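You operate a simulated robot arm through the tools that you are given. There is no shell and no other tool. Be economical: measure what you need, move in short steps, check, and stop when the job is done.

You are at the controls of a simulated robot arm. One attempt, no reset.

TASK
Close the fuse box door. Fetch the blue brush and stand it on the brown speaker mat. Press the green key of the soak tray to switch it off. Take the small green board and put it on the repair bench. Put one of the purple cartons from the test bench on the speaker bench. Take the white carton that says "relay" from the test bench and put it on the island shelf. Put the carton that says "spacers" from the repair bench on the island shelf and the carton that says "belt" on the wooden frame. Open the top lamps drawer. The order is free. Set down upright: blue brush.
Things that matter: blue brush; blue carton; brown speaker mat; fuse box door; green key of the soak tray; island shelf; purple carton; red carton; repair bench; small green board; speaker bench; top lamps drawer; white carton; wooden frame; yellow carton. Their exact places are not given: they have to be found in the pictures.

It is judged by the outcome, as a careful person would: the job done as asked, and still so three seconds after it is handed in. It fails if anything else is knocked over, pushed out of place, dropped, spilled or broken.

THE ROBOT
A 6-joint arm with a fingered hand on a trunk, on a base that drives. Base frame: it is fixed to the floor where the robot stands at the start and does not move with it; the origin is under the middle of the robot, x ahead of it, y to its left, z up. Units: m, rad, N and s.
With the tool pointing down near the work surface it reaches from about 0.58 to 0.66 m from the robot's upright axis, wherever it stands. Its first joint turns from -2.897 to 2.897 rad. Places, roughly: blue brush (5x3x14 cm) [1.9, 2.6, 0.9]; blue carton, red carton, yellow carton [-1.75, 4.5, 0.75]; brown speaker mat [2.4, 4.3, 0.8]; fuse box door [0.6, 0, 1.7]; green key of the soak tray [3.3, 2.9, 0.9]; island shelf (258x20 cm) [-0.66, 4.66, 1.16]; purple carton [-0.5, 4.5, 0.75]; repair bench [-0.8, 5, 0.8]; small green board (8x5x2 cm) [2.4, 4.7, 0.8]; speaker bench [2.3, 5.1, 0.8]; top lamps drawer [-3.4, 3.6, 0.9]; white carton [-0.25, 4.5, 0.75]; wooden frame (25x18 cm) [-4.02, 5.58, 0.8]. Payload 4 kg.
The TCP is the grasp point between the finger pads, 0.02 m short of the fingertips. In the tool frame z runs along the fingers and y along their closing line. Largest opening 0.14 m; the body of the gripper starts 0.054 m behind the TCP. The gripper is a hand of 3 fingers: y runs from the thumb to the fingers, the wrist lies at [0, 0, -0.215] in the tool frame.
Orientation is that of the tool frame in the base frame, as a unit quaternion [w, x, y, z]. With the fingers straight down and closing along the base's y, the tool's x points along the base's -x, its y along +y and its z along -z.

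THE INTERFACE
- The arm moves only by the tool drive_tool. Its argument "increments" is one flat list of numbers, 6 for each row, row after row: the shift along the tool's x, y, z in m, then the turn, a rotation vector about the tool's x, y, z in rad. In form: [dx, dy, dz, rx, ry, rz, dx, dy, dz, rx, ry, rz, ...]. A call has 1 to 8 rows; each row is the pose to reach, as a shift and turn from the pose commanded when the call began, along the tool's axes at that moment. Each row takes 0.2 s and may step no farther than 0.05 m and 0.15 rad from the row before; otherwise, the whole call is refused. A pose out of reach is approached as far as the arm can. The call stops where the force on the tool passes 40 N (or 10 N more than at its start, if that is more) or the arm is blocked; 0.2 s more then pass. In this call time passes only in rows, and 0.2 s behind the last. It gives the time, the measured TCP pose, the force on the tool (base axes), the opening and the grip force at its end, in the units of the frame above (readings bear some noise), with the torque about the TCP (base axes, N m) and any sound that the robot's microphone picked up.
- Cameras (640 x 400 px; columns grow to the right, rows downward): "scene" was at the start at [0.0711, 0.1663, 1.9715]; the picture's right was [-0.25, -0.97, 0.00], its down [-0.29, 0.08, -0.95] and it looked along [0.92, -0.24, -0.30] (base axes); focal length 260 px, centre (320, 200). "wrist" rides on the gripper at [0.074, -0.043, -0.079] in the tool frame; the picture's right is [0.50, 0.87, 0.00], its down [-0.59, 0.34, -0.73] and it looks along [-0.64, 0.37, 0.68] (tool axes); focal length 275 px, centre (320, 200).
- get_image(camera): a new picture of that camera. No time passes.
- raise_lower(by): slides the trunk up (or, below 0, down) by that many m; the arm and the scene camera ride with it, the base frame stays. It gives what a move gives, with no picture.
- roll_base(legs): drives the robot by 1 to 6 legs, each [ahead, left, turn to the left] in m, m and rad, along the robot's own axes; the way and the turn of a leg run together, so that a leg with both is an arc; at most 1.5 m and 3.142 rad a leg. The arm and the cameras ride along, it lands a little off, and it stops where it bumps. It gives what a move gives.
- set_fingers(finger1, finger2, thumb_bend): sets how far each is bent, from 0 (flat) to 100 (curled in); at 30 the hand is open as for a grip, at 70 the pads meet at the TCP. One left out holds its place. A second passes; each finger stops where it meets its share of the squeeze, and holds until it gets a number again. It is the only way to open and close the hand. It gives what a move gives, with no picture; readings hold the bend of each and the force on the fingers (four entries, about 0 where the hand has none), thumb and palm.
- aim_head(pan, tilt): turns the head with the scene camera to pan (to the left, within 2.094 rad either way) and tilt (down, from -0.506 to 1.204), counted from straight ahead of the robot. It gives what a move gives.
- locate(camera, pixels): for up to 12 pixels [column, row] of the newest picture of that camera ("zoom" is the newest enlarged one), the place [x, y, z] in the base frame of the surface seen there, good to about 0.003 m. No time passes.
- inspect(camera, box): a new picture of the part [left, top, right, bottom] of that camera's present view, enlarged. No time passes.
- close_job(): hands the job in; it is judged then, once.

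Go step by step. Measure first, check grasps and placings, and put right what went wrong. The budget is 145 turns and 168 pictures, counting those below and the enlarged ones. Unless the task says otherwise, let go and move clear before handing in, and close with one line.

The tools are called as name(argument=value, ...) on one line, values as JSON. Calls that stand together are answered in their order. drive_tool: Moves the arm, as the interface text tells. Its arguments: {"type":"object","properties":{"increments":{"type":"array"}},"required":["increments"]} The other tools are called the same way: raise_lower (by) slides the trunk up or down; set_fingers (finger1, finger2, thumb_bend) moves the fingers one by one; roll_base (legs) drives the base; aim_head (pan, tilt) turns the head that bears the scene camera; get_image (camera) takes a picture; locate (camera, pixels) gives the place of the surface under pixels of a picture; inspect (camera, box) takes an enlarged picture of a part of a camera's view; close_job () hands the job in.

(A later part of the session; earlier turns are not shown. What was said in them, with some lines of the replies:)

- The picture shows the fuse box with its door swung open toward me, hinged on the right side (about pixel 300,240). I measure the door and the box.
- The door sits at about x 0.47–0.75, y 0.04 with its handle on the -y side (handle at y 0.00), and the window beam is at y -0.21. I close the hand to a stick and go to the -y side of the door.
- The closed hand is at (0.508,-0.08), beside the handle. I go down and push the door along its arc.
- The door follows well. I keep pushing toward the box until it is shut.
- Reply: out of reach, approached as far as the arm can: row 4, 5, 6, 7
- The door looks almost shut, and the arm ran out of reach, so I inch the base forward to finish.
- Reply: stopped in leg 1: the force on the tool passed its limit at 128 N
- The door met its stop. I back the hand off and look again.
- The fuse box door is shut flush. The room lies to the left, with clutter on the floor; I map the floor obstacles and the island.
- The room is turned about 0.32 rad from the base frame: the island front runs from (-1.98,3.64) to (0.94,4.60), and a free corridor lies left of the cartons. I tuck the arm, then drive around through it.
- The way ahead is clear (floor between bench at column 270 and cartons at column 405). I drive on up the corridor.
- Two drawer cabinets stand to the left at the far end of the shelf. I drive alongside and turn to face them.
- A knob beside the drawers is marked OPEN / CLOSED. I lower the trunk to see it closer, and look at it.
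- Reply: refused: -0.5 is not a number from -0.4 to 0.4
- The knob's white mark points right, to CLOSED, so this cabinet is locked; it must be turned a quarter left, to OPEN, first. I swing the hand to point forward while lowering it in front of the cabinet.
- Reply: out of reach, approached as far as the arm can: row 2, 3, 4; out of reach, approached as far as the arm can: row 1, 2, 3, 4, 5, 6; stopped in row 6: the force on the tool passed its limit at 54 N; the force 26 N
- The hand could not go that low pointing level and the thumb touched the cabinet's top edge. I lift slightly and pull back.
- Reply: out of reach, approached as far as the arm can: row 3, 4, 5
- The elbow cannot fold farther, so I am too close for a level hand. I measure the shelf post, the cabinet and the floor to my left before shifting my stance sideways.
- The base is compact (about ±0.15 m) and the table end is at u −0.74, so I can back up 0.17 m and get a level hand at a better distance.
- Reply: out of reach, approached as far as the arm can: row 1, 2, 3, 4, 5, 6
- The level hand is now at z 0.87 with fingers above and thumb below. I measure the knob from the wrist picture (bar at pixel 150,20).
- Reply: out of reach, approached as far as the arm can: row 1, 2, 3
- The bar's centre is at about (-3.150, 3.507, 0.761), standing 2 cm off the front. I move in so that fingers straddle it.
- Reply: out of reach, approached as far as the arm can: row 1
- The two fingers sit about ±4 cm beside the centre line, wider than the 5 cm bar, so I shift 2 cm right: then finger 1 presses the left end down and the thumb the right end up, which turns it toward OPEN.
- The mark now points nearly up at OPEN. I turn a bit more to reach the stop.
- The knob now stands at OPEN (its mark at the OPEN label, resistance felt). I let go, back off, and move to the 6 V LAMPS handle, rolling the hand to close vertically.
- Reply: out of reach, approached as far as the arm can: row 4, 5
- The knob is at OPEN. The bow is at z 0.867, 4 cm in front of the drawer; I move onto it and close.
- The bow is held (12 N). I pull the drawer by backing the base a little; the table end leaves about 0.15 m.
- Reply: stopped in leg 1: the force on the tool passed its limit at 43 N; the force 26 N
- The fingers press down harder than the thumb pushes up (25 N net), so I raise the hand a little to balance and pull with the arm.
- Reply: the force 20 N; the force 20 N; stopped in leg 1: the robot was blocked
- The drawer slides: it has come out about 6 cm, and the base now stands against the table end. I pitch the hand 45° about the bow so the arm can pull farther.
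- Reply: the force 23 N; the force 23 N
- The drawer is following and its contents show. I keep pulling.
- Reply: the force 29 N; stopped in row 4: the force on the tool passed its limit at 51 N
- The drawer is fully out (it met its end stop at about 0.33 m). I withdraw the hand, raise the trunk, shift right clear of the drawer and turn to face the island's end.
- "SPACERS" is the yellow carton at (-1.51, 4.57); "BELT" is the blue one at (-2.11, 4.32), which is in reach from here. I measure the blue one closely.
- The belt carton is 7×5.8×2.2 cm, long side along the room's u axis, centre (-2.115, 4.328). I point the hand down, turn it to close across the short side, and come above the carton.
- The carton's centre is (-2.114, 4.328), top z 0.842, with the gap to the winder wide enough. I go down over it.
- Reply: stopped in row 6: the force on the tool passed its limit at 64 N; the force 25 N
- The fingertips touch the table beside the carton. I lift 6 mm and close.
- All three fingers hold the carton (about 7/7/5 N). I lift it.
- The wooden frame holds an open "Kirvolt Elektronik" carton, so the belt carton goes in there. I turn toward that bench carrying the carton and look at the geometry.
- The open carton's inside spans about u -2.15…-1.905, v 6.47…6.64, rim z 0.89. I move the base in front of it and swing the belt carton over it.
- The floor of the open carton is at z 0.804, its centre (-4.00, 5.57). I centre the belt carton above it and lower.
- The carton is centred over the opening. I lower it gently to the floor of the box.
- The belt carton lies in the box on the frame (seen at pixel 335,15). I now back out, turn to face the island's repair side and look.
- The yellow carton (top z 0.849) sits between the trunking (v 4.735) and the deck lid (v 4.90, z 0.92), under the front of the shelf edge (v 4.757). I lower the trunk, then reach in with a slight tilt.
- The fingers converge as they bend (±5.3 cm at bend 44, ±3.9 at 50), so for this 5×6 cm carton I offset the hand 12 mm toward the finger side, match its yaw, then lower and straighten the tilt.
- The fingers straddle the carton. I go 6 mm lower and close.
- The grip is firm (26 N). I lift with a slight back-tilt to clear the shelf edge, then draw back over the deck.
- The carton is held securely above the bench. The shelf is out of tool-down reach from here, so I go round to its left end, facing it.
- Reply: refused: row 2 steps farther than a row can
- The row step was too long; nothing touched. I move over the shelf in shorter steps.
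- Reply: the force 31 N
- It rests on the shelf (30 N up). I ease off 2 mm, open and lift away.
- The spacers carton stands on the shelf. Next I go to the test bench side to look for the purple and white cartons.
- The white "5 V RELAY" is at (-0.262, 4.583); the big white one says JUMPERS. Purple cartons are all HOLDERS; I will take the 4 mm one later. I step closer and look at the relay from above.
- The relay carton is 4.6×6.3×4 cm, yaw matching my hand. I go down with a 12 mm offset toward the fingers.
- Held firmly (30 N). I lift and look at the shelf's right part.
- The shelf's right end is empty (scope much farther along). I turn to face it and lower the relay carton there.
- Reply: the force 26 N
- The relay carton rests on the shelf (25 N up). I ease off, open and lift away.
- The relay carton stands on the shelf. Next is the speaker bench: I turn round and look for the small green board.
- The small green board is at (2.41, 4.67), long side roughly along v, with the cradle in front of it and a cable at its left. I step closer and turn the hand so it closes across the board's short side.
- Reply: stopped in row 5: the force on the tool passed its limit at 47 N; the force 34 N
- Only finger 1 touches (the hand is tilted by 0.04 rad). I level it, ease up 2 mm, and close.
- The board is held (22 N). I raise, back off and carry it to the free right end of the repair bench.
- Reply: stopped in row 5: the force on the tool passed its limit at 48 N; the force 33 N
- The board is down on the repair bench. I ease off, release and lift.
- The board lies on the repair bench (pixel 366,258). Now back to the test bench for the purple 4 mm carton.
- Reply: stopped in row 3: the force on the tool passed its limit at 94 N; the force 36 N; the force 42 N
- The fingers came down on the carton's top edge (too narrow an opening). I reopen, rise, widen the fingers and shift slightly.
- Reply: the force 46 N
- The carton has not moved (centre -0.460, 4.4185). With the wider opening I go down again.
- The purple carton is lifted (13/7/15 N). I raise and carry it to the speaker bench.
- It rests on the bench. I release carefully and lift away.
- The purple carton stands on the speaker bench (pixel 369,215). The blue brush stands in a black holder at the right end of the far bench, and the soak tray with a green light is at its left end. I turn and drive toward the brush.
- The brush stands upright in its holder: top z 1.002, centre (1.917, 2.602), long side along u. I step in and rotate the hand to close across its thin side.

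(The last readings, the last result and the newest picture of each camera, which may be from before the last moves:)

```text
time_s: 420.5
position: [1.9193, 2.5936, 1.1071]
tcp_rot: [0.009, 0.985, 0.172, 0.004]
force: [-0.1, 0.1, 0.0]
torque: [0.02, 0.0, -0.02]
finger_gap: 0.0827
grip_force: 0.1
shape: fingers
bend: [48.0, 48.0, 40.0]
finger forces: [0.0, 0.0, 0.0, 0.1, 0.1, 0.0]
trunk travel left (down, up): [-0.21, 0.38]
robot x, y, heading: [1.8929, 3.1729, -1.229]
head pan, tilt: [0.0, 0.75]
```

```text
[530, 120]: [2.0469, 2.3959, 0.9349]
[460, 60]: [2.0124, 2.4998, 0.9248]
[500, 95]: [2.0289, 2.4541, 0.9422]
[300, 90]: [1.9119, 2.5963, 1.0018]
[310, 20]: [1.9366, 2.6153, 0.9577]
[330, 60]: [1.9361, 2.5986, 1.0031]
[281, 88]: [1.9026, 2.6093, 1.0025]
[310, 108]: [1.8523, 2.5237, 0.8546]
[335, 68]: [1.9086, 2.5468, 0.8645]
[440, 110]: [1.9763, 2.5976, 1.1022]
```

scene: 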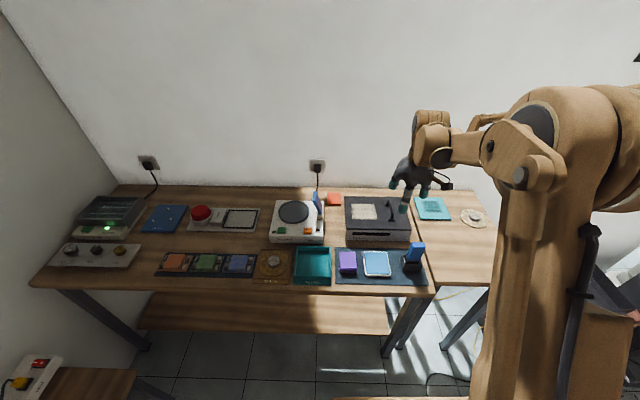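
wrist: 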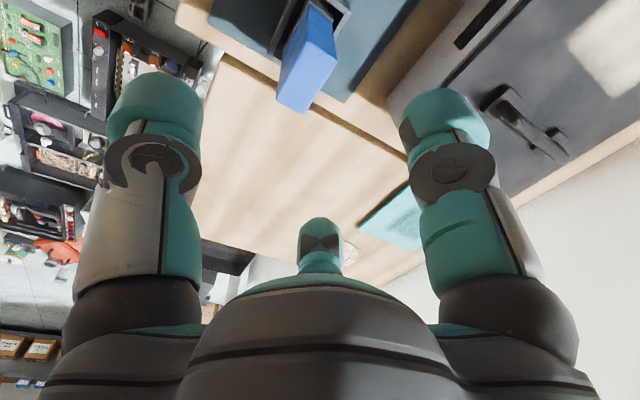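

drive_tool(increments=[0, 0, 0.04, 0, 0, 0, 0, 0, 0.085, 0, 0, 0, 0, 0, 0.125, 0, 0, 0, 0, 0, 0.15, 0, 0, 0])

set_fingers(finger1=74, finger2=74, thumb_bend=66)

get_image(camera="wrist")

```text
time_s: 421.5
position: [1.9224, 2.5908, 0.9562]
tcp_rot: [0.009, 0.985, 0.172, 0.004]
force: [-0.4, 0.4, 0.1]
torque: [-0.04, 0.03, -0.04]
finger_gap: 0.0828
grip_force: 0.0
shape: fingers
bend: [48.0, 48.0, 40.0]
finger forces: [0.1, 0.0, 0.1, 0.1, 0.0, 0.1]
trunk travel left (down, up): [-0.21, 0.38]
robot x, y, heading: [1.8918, 3.1715, -1.233]
head pan, tilt: [0.0, 0.75]
```

```text
time_s: 422.5
position: [1.9217, 2.5914, 0.9568]
tcp_rot: [0.009, 0.985, 0.172, 0.005]
force: [-0.4, 0.2, -0.1]
torque: [-0.02, -0.01, 0.01]
finger_gap: 0.0266
grip_force: 16.3
shape: fingers
bend: [66.0, 66.0, 59.0]
finger forces: [8.4, 8.3, 0.0, 0.0, 16.7, 0.1]
trunk travel left (down, up): [-0.21, 0.38]
robot x, y, heading: [1.894, 3.1732, -1.231]
head pan, tilt: [0.0, 0.75]
```

```text
35 pictures are left
```

wrist: 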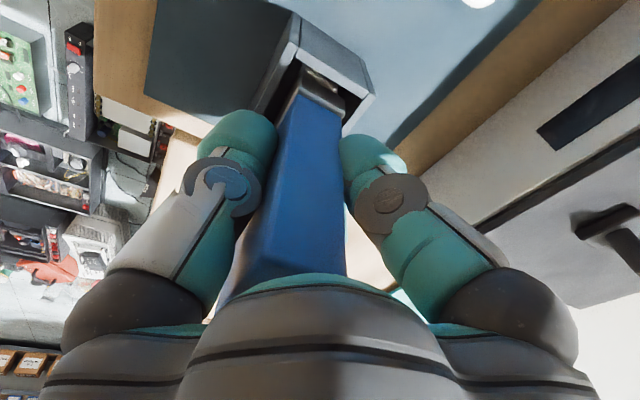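

The brush is held evenly (8/8/17 N). I lift it straight out of its holder and carry it to the speaker bench.

raise_lower(by=0.35)

roll_base(legs=[[-0.9, 0, 0], [0, 0, 1.554]])

aim_head(pan=0.0, tilt=0.8)

get_image(camera="scene")

```text
time_s: 425.9
position: [1.9217, 2.5914, 1.3058]
tcp_rot: [0.008, 0.985, 0.172, 0.005]
force: [0.6, 0.9, -1.2]
torque: [0.0, 0.01, 0.01]
finger_gap: 0.0266
grip_force: 17.1
shape: fingers
bend: [66.0, 66.0, 59.0]
finger forces: [8.3, 8.3, 0.0, 0.0, 16.7, 0.0]
trunk travel left (down, up): [-0.56, 0.03]
robot x, y, heading: [1.8924, 3.1726, -1.231]
head pan, tilt: [0.0, 0.75]
```

```text
time_s: 434.4
position: [2.1712, 4.0365, 1.3076]
tcp_rot: [0.003, 0.581, 0.814, 0.01]
force: [-0.2, 0.6, -0.8]
torque: [-0.01, 0.01, -0.03]
finger_gap: 0.0261
grip_force: 15.9
shape: fingers
bend: [66.0, 67.0, 59.0]
finger forces: [8.0, 8.0, 0.1, 0.1, 16.2, 0.1]
trunk travel left (down, up): [-0.56, 0.03]
robot x, y, heading: [1.5916, 4.0165, 0.326]
head pan, tilt: [0.0, 0.75]
```

```text
time_s: 435.0
position: [2.1707, 4.0366, 1.3071]
tcp_rot: [0.003, 0.58, 0.815, 0.01]
force: [0.2, 0.1, -0.6]
torque: [0.0, -0.04, 0.01]
finger_gap: 0.0259
grip_force: 16.0
shape: fingers
bend: [66.0, 67.0, 59.0]
finger forces: [8.2, 8.0, 0.1, 0.1, 16.1, 0.0]
trunk travel left (down, up): [-0.56, 0.03]
robot x, y, heading: [1.593, 4.0173, 0.323]
head pan, tilt: [0.0, 0.799]
```

```text
34 pictures are left
```

scene: 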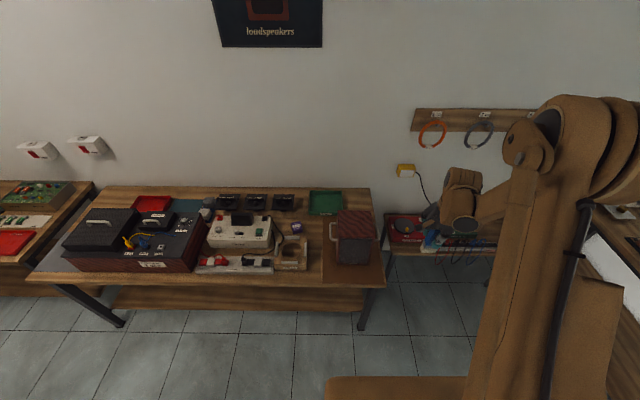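

inspect(camera="scene", box=[300, 190, 400, 295])

locate(camera="zoom", pixels=[[150, 230], [175, 360], [330, 360], [260, 340], [205, 325], [180, 210], [195, 290], [340, 320], [170, 300], [240, 320], [150, 330], [240, 365]])

```text
3.81 times, centred on (350, 242) of scene
```

zoom: 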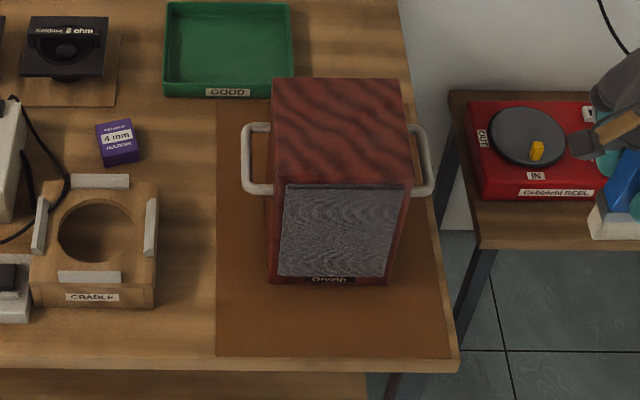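

```text
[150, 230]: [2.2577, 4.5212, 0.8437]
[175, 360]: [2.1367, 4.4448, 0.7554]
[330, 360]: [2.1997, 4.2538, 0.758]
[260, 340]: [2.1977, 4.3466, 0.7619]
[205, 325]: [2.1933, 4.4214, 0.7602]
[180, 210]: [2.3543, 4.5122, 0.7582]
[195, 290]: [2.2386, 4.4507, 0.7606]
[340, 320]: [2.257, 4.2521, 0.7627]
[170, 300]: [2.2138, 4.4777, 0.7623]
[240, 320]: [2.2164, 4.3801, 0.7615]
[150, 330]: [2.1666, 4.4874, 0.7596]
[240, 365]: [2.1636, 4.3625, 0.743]
```

The mat's free part is the front strip (u 3.437–3.54 before the radio). I bring the brush over its front-left part, keeping the hand clear of the radio.

locate(camera="zoom", pixels=[[340, 130], [290, 170], [222, 350], [222, 300], [260, 130], [275, 280], [300, 352], [385, 280]])

roll_base(legs=[[0, 0.3, 0], [0.09, 0, 0]])

```text
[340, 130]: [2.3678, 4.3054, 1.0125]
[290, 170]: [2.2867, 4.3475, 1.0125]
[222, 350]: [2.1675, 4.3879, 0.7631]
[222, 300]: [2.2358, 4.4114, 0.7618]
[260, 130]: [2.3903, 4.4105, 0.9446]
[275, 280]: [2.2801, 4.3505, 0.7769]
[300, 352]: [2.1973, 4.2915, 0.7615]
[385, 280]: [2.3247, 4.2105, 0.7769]
```

```text
time_s: 437.8
position: [2.1623, 4.3487, 1.3064]
tcp_rot: [0.002, 0.581, 0.814, 0.009]
force: [0.1, -0.8, -1.2]
torque: [-0.03, 0.04, 0.0]
finger_gap: 0.0261
grip_force: 16.1
shape: fingers
bend: [66.0, 67.0, 59.0]
finger forces: [8.0, 8.1, 0.0, 0.0, 16.1, 0.0]
trunk travel left (down, up): [-0.56, 0.03]
robot x, y, heading: [1.5785, 4.3315, 0.322]
head pan, tilt: [0.0, 0.799]
```

drive_tool(increments=[0.008, 0.0405, 0, 0, 0, 0])

raise_lower(by=-0.37)

get_image(camera="scene")

get_image(camera="wrist")

```text
time_s: 438.1
position: [2.1964, 4.3704, 1.3068]
tcp_rot: [0.002, 0.58, 0.815, 0.009]
force: [0.1, 1.1, -0.8]
torque: [-0.02, 0.05, -0.01]
finger_gap: 0.0261
grip_force: 15.8
shape: fingers
bend: [66.0, 67.0, 59.0]
finger forces: [8.2, 8.0, 0.1, 0.0, 16.2, 0.0]
trunk travel left (down, up): [-0.56, 0.03]
robot x, y, heading: [1.5794, 4.3286, 0.323]
head pan, tilt: [0.0, 0.799]
```

```text
time_s: 441.7
position: [2.1958, 4.3689, 0.9365]
tcp_rot: [0.003, 0.581, 0.814, 0.01]
force: [0.9, 0.8, -0.4]
torque: [-0.05, -0.01, 0.01]
finger_gap: 0.0261
grip_force: 16.4
shape: fingers
bend: [66.0, 67.0, 59.0]
finger forces: [8.3, 8.0, 0.0, 0.0, 16.4, 0.1]
trunk travel left (down, up): [-0.19, 0.4]
robot x, y, heading: [1.5813, 4.3293, 0.324]
head pan, tilt: [0.0, 0.799]
```

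```text
32 pictures are left
```

scene: 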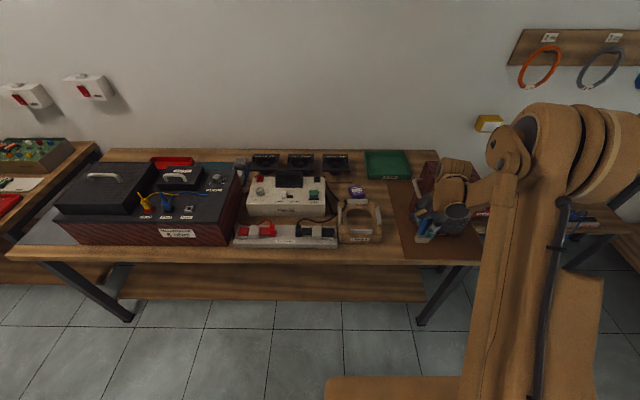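

```text
31 pictures are left
```

wrist: 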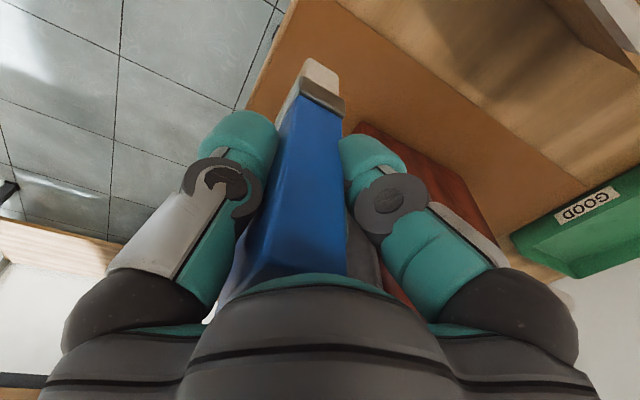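

No contact so far; I lower the brush slowly onto the mat.

drive_tool(increments=[0, 0, 0.025, 0, 0, 0, 0, 0, 0.05, 0, 0, 0, 0, 0, 0.066, 0, 0, 0, 0, 0, 0.074, 0, 0, 0, 0, 0, 0.08, 0, 0, 0])

inspect(camera="scene", box=[390, 150, 490, 270])

```text
time_s: 442.9
position: [2.1976, 4.3702, 0.8563]
tcp_rot: [0.002, 0.581, 0.814, 0.01]
force: [0.2, -0.5, -0.7]
torque: [-0.02, 0.01, -0.01]
finger_gap: 0.0261
grip_force: 16.4
shape: fingers
bend: [66.0, 67.0, 59.0]
finger forces: [8.2, 8.1, 0.1, 0.0, 16.2, 0.0]
trunk travel left (down, up): [-0.19, 0.4]
robot x, y, heading: [1.5791, 4.3299, 0.325]
head pan, tilt: [0.0, 0.799]
```

```text
3.33 times, centred on (440, 210) of scene
```

zoom: 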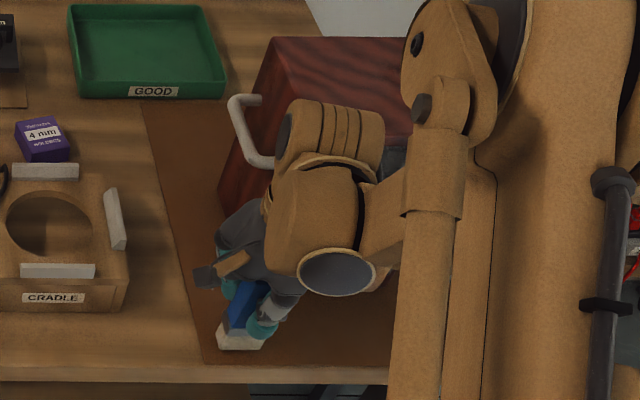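

drive_tool(increments=[0, 0, 0.004, 0, 0, 0, 0, 0, 0.008, 0, 0, 0, 0, 0, 0.012, 0, 0, 0])

```text
time_s: 443.8
position: [2.1966, 4.371, 0.8481]
tcp_rot: [0.003, 0.581, 0.814, 0.01]
force: [3.1, 0.1, 33.2]
torque: [-0.12, 0.35, -0.04]
finger_gap: 0.0253
grip_force: 25.7
shape: fingers
bend: [67.0, 67.0, 59.0]
finger forces: [15.2, 13.5, 0.0, 0.1, 23.3, 0.0]
trunk travel left (down, up): [-0.19, 0.4]
robot x, y, heading: [1.5825, 4.3307, 0.324]
head pan, tilt: [0.0, 0.799]
stopped in row 3: the force on the tool passed its limit at 43 N (the readings are from after the stop); the commanded pose is now the measured one
```

It stands on the mat (33 N). I ease off, open just a little and rise straight up.

drive_tool(increments=[0, 0, -0.003, 0, 0, 0])

set_fingers(finger1=58, finger2=58, thumb_bend=50)

get_image(camera="wrist")

```text
time_s: 444.2
position: [2.1967, 4.3711, 0.849]
tcp_rot: [0.003, 0.581, 0.814, 0.01]
force: [1.0, 1.2, 9.0]
torque: [-0.03, 0.1, 0.01]
finger_gap: 0.0254
grip_force: 22.6
shape: fingers
bend: [67.0, 67.0, 59.0]
finger forces: [11.6, 11.0, 0.0, 0.1, 21.2, 0.0]
trunk travel left (down, up): [-0.19, 0.4]
robot x, y, heading: [1.5812, 4.3299, 0.32]
head pan, tilt: [0.0, 0.799]
```

```text
time_s: 445.2
position: [2.1977, 4.3703, 0.8482]
tcp_rot: [0.003, 0.581, 0.814, 0.01]
force: [0.5, -0.3, 0.4]
torque: [0.03, -0.03, 0.0]
finger_gap: 0.053
grip_force: 0.0
shape: fingers
bend: [57.0, 57.0, 50.0]
finger forces: [0.1, 0.0, 0.0, 0.0, 0.0, 0.1]
trunk travel left (down, up): [-0.19, 0.4]
robot x, y, heading: [1.5789, 4.328, 0.319]
head pan, tilt: [0.0, 0.799]
```

```text
29 pictures are left
```

wrist: 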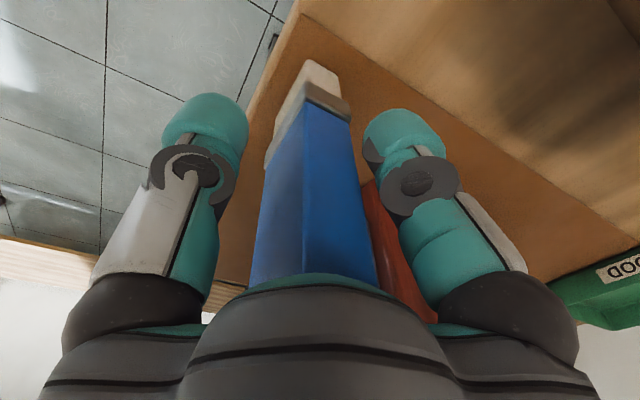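

The brush stands on its own between the open fingers. I rise vertically.

raise_lower(by=0.35)

roll_base(legs=[[-0.25, 0, 0]])

inspect(camera="scene", box=[330, 150, 490, 270])

locate(camera="zoom", pixels=[[150, 230], [145, 200]])

```text
time_s: 448.6
position: [2.197, 4.3704, 1.1985]
tcp_rot: [0.003, 0.581, 0.814, 0.009]
force: [0.7, -0.4, 1.4]
torque: [0.0, 0.03, 0.02]
finger_gap: 0.0526
grip_force: 0.1
shape: fingers
bend: [57.0, 57.0, 50.0]
finger forces: [0.0, 0.1, 0.0, 0.0, 0.1, 0.1]
trunk travel left (down, up): [-0.54, 0.05]
robot x, y, heading: [1.5788, 4.3294, 0.327]
head pan, tilt: [0.0, 0.799]
```

```text
time_s: 450.4
position: [1.9601, 4.2902, 1.1986]
tcp_rot: [0.002, 0.581, 0.814, 0.009]
force: [-1.3, -0.2, 0.9]
torque: [0.01, 0.02, 0.0]
finger_gap: 0.0525
grip_force: 0.1
shape: fingers
bend: [57.0, 57.0, 50.0]
finger forces: [0.1, 0.1, 0.1, 0.0, 0.0, 0.0]
trunk travel left (down, up): [-0.54, 0.05]
robot x, y, heading: [1.3424, 4.2477, 0.322]
head pan, tilt: [0.0, 0.799]
```

```text
3.33 times, centred on (410, 210) of scene
```

zoom: 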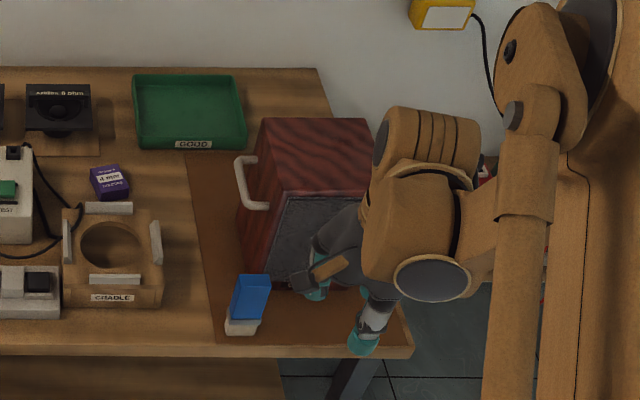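

```text
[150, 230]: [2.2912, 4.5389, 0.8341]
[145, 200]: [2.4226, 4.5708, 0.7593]
```

The brush stands upright on the mat, clear of everything. Last is the soak tray's green key; I drive over toward it and look.

roll_base(legs=[[0, 0, -1.57], [1.1, 0, 0], [0, 0.5, 0]])

aim_head(pan=0.7, tilt=0.8)

get_image(camera="scene")

```text
time_s: 462.5
position: [2.1909, 2.7366, 1.1982]
tcp_rot: [0.008, 0.987, 0.158, 0.005]
force: [0.5, 0.4, 0.3]
torque: [-0.02, 0.05, 0.0]
finger_gap: 0.0531
grip_force: 0.0
shape: fingers
bend: [57.0, 57.0, 50.0]
finger forces: [0.0, 0.1, 0.1, 0.0, 0.1, 0.0]
trunk travel left (down, up): [-0.54, 0.05]
robot x, y, heading: [2.1558, 3.3546, -1.257]
head pan, tilt: [0.0, 0.799]
```

```text
time_s: 463.5
position: [2.1913, 2.7363, 1.198]
tcp_rot: [0.009, 0.987, 0.159, 0.005]
force: [0.1, -0.2, 0.4]
torque: [-0.01, 0.0, 0.01]
finger_gap: 0.0528
grip_force: 0.1
shape: fingers
bend: [57.0, 57.0, 50.0]
finger forces: [0.1, 0.1, 0.1, 0.0, 0.0, 0.1]
trunk travel left (down, up): [-0.54, 0.05]
robot x, y, heading: [2.1602, 3.3529, -1.257]
head pan, tilt: [0.7, 0.799]
```

```text
27 pictures are left
```

scene: 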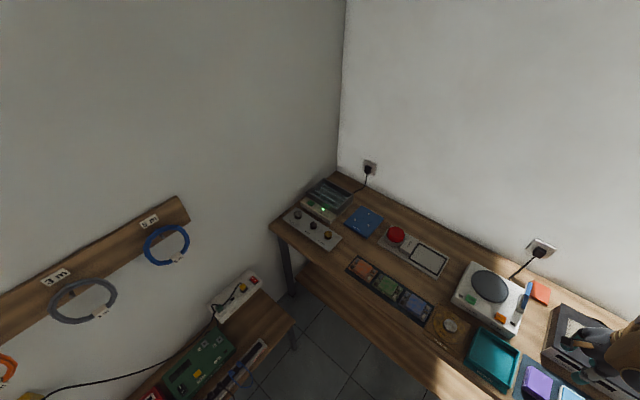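

inspect(camera="scene", box=[270, 165, 370, 255])

locate(camera="zoom", pixels=[[165, 130], [175, 125], [190, 150], [170, 140], [200, 160], [240, 100], [185, 115], [150, 230], [160, 125], [260, 160]])

locate(camera="scene", pixels=[[294, 322], [270, 228], [290, 350], [260, 290], [350, 380], [180, 200]])

```text
4.44 times, centred on (320, 210) of scene
```

zoom: 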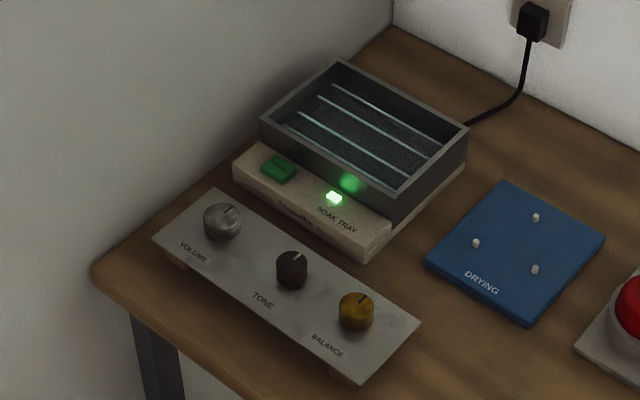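

```text
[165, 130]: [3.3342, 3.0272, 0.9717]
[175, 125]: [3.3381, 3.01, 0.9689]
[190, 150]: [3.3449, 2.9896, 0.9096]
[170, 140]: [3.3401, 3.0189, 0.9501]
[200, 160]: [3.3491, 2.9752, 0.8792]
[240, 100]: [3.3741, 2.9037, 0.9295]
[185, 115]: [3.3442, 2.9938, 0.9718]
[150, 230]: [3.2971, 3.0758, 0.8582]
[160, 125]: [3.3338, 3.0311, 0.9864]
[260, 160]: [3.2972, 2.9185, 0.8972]
```

```text
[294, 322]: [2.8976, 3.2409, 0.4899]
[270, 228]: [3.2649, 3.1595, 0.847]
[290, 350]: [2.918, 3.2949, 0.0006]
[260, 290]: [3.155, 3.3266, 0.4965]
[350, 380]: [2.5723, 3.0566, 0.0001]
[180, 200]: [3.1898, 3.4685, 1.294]
```

locate(camera="zoom", pixels=[[278, 165], [268, 168], [288, 168], [278, 178], [300, 175], [262, 140], [335, 198], [330, 165], [245, 175], [225, 210]])

set_fingers(finger1=95, finger2=95, thumb_bend=40)

get_image(camera="wrist")

```text
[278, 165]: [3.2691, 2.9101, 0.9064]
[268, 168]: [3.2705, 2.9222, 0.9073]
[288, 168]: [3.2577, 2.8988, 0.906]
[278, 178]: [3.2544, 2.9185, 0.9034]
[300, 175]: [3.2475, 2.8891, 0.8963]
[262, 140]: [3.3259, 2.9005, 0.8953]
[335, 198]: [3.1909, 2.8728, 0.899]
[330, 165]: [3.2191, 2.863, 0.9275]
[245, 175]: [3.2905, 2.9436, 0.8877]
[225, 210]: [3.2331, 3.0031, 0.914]
```

```text
time_s: 464.5
position: [2.1909, 2.7363, 1.1982]
tcp_rot: [0.009, 0.987, 0.158, 0.005]
force: [0.0, -0.5, 0.4]
torque: [-0.03, -0.02, -0.01]
finger_gap: 0.0539
grip_force: 0.1
shape: fingers
bend: [74.0, 74.0, 40.0]
finger forces: [0.1, 0.0, 0.1, 0.0, 0.1, 0.0]
trunk travel left (down, up): [-0.54, 0.05]
robot x, y, heading: [2.1569, 3.3534, -1.26]
head pan, tilt: [0.7, 0.799]
```

```text
25 pictures are left
```

wrist: 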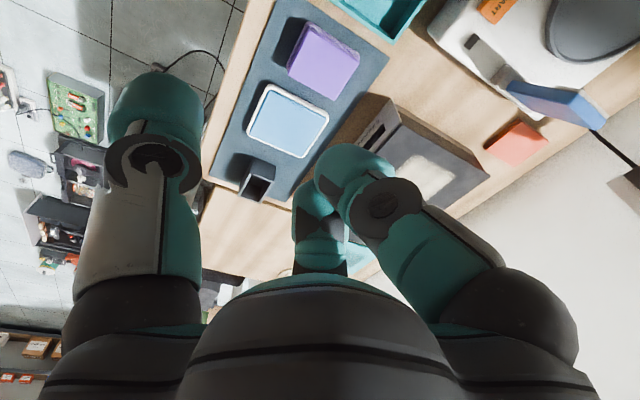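

The key's top is at about (3.264, 2.911, 0.907), with the tray wall just behind it. I close the hand to a point, step the base in, and swing the hand over.

set_fingers(finger1=70, finger2=70, thumb_bend=70)

roll_base(legs=[[0, 0.36, 0.01], [0.22, 0, 0]])

drive_tool(increments=[0.045, -0.004, 0, 0, 0, 0, 0.09, -0.008, 0, 0, 0, 0, 0.135, -0.012, 0, 0, 0, 0, 0.18, -0.016, 0, 0, 0, 0, 0.225, -0.02, 0, 0, 0, 0, 0.27, -0.024, 0, 0, 0, 0, 0.315, -0.028, 0, 0, 0, 0, 0.36, -0.032, 0, 0, 0, 0])

```text
time_s: 465.5
position: [2.191, 2.7354, 1.1989]
tcp_rot: [0.009, 0.987, 0.158, 0.005]
force: [0.2, -0.2, 0.6]
torque: [0.0, -0.03, 0.0]
finger_gap: 0.0041
grip_force: 0.1
shape: fingers
bend: [69.0, 69.0, 69.0]
finger forces: [0.0, 0.0, 0.0, 0.1, 0.0, 0.0]
trunk travel left (down, up): [-0.54, 0.05]
robot x, y, heading: [2.1553, 3.3497, -1.254]
head pan, tilt: [0.7, 0.799]
```

```text
time_s: 469.1
position: [2.6098, 2.639, 1.1981]
tcp_rot: [0.009, 0.986, 0.167, 0.005]
force: [0.4, 0.0, 0.1]
torque: [-0.02, 0.03, -0.05]
finger_gap: 0.0045
grip_force: 0.1
shape: fingers
bend: [69.0, 69.0, 69.0]
finger forces: [0.0, 0.0, 0.1, 0.1, 0.1, 0.0]
trunk travel left (down, up): [-0.54, 0.05]
robot x, y, heading: [2.5707, 3.2587, -1.246]
head pan, tilt: [0.7, 0.799]
```

```text
time_s: 470.9
position: [2.9424, 2.79, 1.2018]
tcp_rot: [0.009, 0.986, 0.165, 0.003]
force: [0.4, -0.6, 0.6]
torque: [0.03, 0.01, -0.02]
finger_gap: 0.0041
grip_force: 0.1
shape: fingers
bend: [69.0, 69.0, 69.0]
finger forces: [0.1, 0.0, 0.1, 0.1, 0.0, 0.0]
trunk travel left (down, up): [-0.54, 0.05]
robot x, y, heading: [2.5686, 3.2581, -1.248]
head pan, tilt: [0.7, 0.799]
```

drive_tool(increments=[0.0426, -0.003, 0, -0.04, 0.04, 0, 0.0852, -0.006, 0, -0.08, 0.08, 0, 0.1278, -0.009, 0, -0.12, 0.12, 0, 0.1704, -0.012, 0, -0.16, 0.16, 0, 0.213, -0.015, 0, -0.2, 0.2, 0, 0.2556, -0.018, 0, -0.24, 0.24, 0, 0.298, -0.021, 0, -0.28, 0.28, 0, 0.341, -0.023, 0, -0.318, 0.318, 0])

get_image(camera="scene")

```text
time_s: 472.7
position: [3.2572, 2.9232, 1.2019]
tcp_rot: [0.139, 0.959, 0.162, 0.186]
force: [-0.5, -0.3, 0.3]
torque: [0.07, -0.02, 0.01]
finger_gap: 0.0042
grip_force: 0.1
shape: fingers
bend: [69.0, 69.0, 69.0]
finger forces: [0.1, 0.0, 0.1, 0.0, 0.1, 0.1]
trunk travel left (down, up): [-0.54, 0.05]
robot x, y, heading: [2.5711, 3.2559, -1.239]
head pan, tilt: [0.7, 0.799]
```

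```text
24 pictures are left
```

scene: 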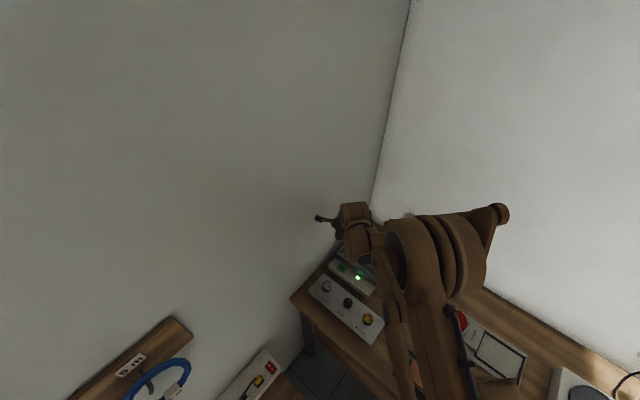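

raise_lower(by=-0.215)

get_image(camera="wrist")

inspect(camera="scene", box=[290, 190, 400, 290])

```text
time_s: 475.0
position: [3.256, 2.9225, 0.9882]
tcp_rot: [0.138, 0.959, 0.162, 0.186]
force: [0.5, -0.7, -0.1]
torque: [0.0, 0.0, -0.01]
finger_gap: 0.0043
grip_force: 0.0
shape: fingers
bend: [69.0, 69.0, 69.0]
finger forces: [0.0, 0.0, 0.1, 0.0, 0.0, 0.0]
trunk travel left (down, up): [-0.325, 0.265]
robot x, y, heading: [2.5659, 3.2546, -1.243]
head pan, tilt: [0.7, 0.799]
```

```text
23 pictures are left
```

wrist: 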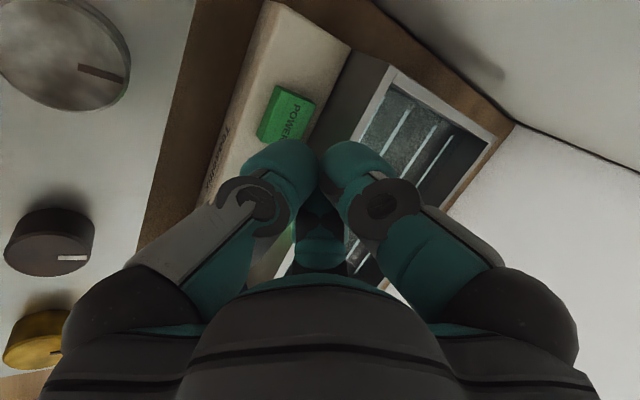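

```text
4.00 times, centred on (345, 240) of scene
```

zoom: 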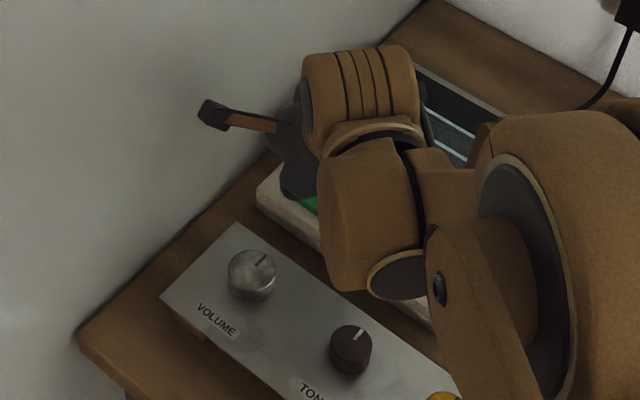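

locate(camera="wrist", pixels=[[285, 110], [275, 90], [312, 100], [262, 132], [300, 130], [280, 150], [345, 150], [320, 205], [335, 120], [372, 130]])

```text
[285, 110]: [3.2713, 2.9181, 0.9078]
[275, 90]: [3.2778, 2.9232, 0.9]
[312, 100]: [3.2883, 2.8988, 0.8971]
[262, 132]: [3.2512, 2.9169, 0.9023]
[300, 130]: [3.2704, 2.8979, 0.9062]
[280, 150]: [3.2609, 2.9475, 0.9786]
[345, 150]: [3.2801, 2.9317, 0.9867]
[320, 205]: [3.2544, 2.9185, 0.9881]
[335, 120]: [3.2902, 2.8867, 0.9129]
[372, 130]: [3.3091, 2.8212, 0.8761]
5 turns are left
```

Five turns remain; the hand is right over the POWER key. I press straight down now and check the light.

drive_tool(increments=[-0.0109, -0.0011, 0.0295, 0, 0, 0, -0.0171, -0.0076, 0.0473, 0, 0, 0, -0.0196, -0.0102, 0.0544, 0, 0, 0, -0.0208, -0.0115, 0.058, 0, 0, 0, -0.0221, -0.0128, 0.0616, 0, 0, 0, -0.0233, -0.0141, 0.0651, 0, 0, 0, -0.0245, -0.0154, 0.0687, 0, 0, 0])

get_image(camera="wrist")

inspect(camera="scene", box=[290, 190, 400, 290])

```text
time_s: 476.6
position: [3.258, 2.9165, 0.9188]
tcp_rot: [0.139, 0.958, 0.162, 0.19]
force: [-5.4, 6.3, 31.3]
torque: [0.12, 0.16, -0.02]
finger_gap: 0.0017
grip_force: 25.0
shape: fingers
bend: [69.0, 71.0, 72.0]
finger forces: [0.0, 13.5, 0.0, 0.1, 35.1, 0.0]
trunk travel left (down, up): [-0.325, 0.265]
robot x, y, heading: [2.5713, 3.2588, -1.239]
head pan, tilt: [0.7, 0.799]
heard: click
stopped in row 7: the force on the tool passed its limit at 44 N (the readings are from after the stop); the commanded pose is now the measured one
```

```text
21 pictures are left
```

wrist: 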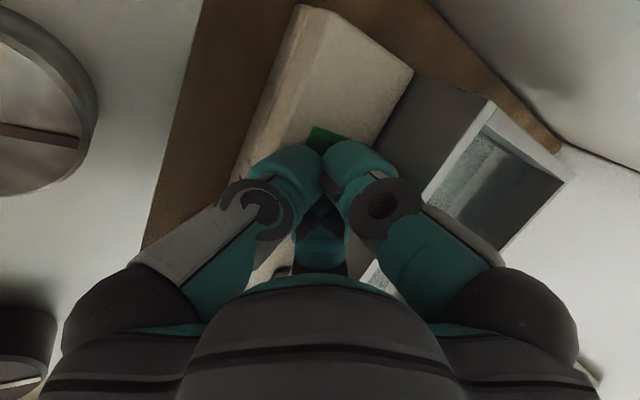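

```text
4.00 times, centred on (345, 240) of scene
4 turns are left
```

zoom: 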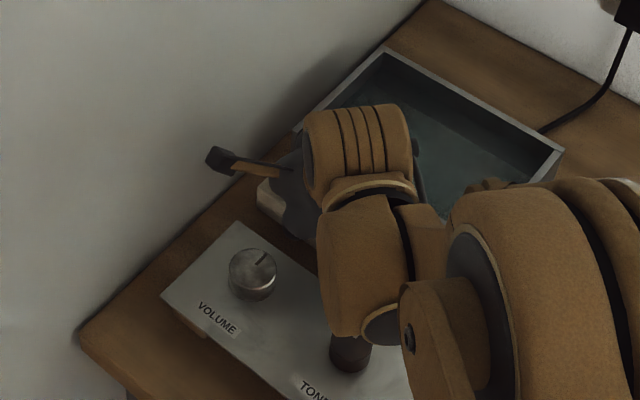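

A click was heard and the tray's glow is gone. I lift off straight up and check the light.

drive_tool(increments=[0.0094, 0.0098, -0.0268, 0, 0, 0, 0.0218, 0.0228, -0.0624, 0, 0, 0, 0.0343, 0.0358, -0.0981, 0, 0, 0])

raise_lower(by=0.2)

drive_tool(increments=[-0.03, -0.03, 0, 0, 0, 0, -0.06, -0.06, 0, 0, 0, 0, -0.09, -0.09, 0, 0, 0, 0, -0.12, -0.12, 0, 0, 0, 0])

get_image(camera="wrist")

inspect(camera="scene", box=[290, 190, 420, 310])

```text
time_s: 477.4
position: [3.2589, 2.9137, 1.0265]
tcp_rot: [0.138, 0.959, 0.162, 0.188]
force: [-0.4, -0.3, 0.1]
torque: [-0.02, 0.02, 0.0]
finger_gap: 0.0039
grip_force: 0.1
shape: fingers
bend: [69.0, 69.0, 70.0]
finger forces: [0.1, 0.1, 0.0, 0.0, 0.0, 0.0]
trunk travel left (down, up): [-0.325, 0.265]
robot x, y, heading: [2.5703, 3.2553, -1.242]
head pan, tilt: [0.7, 0.799]
```

```text
time_s: 479.6
position: [3.2602, 2.9129, 1.2253]
tcp_rot: [0.139, 0.959, 0.162, 0.188]
force: [0.4, -0.8, -0.5]
torque: [0.01, 0.01, -0.02]
finger_gap: 0.0038
grip_force: 0.0
shape: fingers
bend: [69.0, 69.0, 70.0]
finger forces: [0.0, 0.1, 0.0, 0.0, 0.0, 0.0]
trunk travel left (down, up): [-0.525, 0.065]
robot x, y, heading: [2.5671, 3.2577, -1.248]
head pan, tilt: [0.7, 0.799]
```

```text
time_s: 480.6
position: [3.1296, 2.9749, 1.1542]
tcp_rot: [0.139, 0.959, 0.162, 0.188]
force: [-0.7, 0.0, -0.3]
torque: [0.0, 0.01, -0.03]
finger_gap: 0.0038
grip_force: 0.0
shape: fingers
bend: [69.0, 69.0, 70.0]
finger forces: [0.1, 0.0, 0.1, 0.0, 0.1, 0.1]
out of reach, approached as far as the arm can: row 4
trunk travel left (down, up): [-0.525, 0.065]
robot x, y, heading: [2.5697, 3.2594, -1.244]
head pan, tilt: [0.7, 0.799]
```

```text
19 pictures are left
```

wrist: 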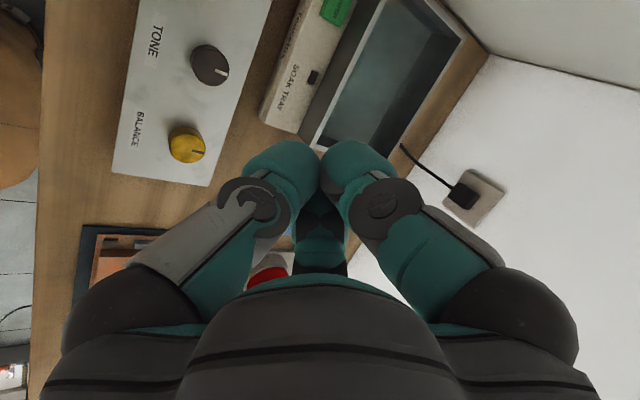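

```text
3.33 times, centred on (355, 250) of scene
3 turns are left
```

zoom: 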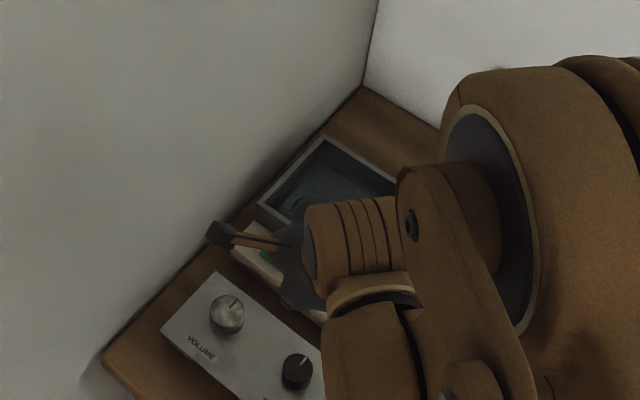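

The soak tray's light at wrist pixel (313,77) is dark, so it is switched off, and the hand is clear. All parts are done, so I hand in.

close_job()

```text
The job is handed in.
```

All nine parts of the job are done and handed in. The belt carton is inside the open cardboard box that sits on the wooden frame. I had to turn the drawer cabinet's knob from CLOSED to OPEN before the top lamps drawer would pull out.
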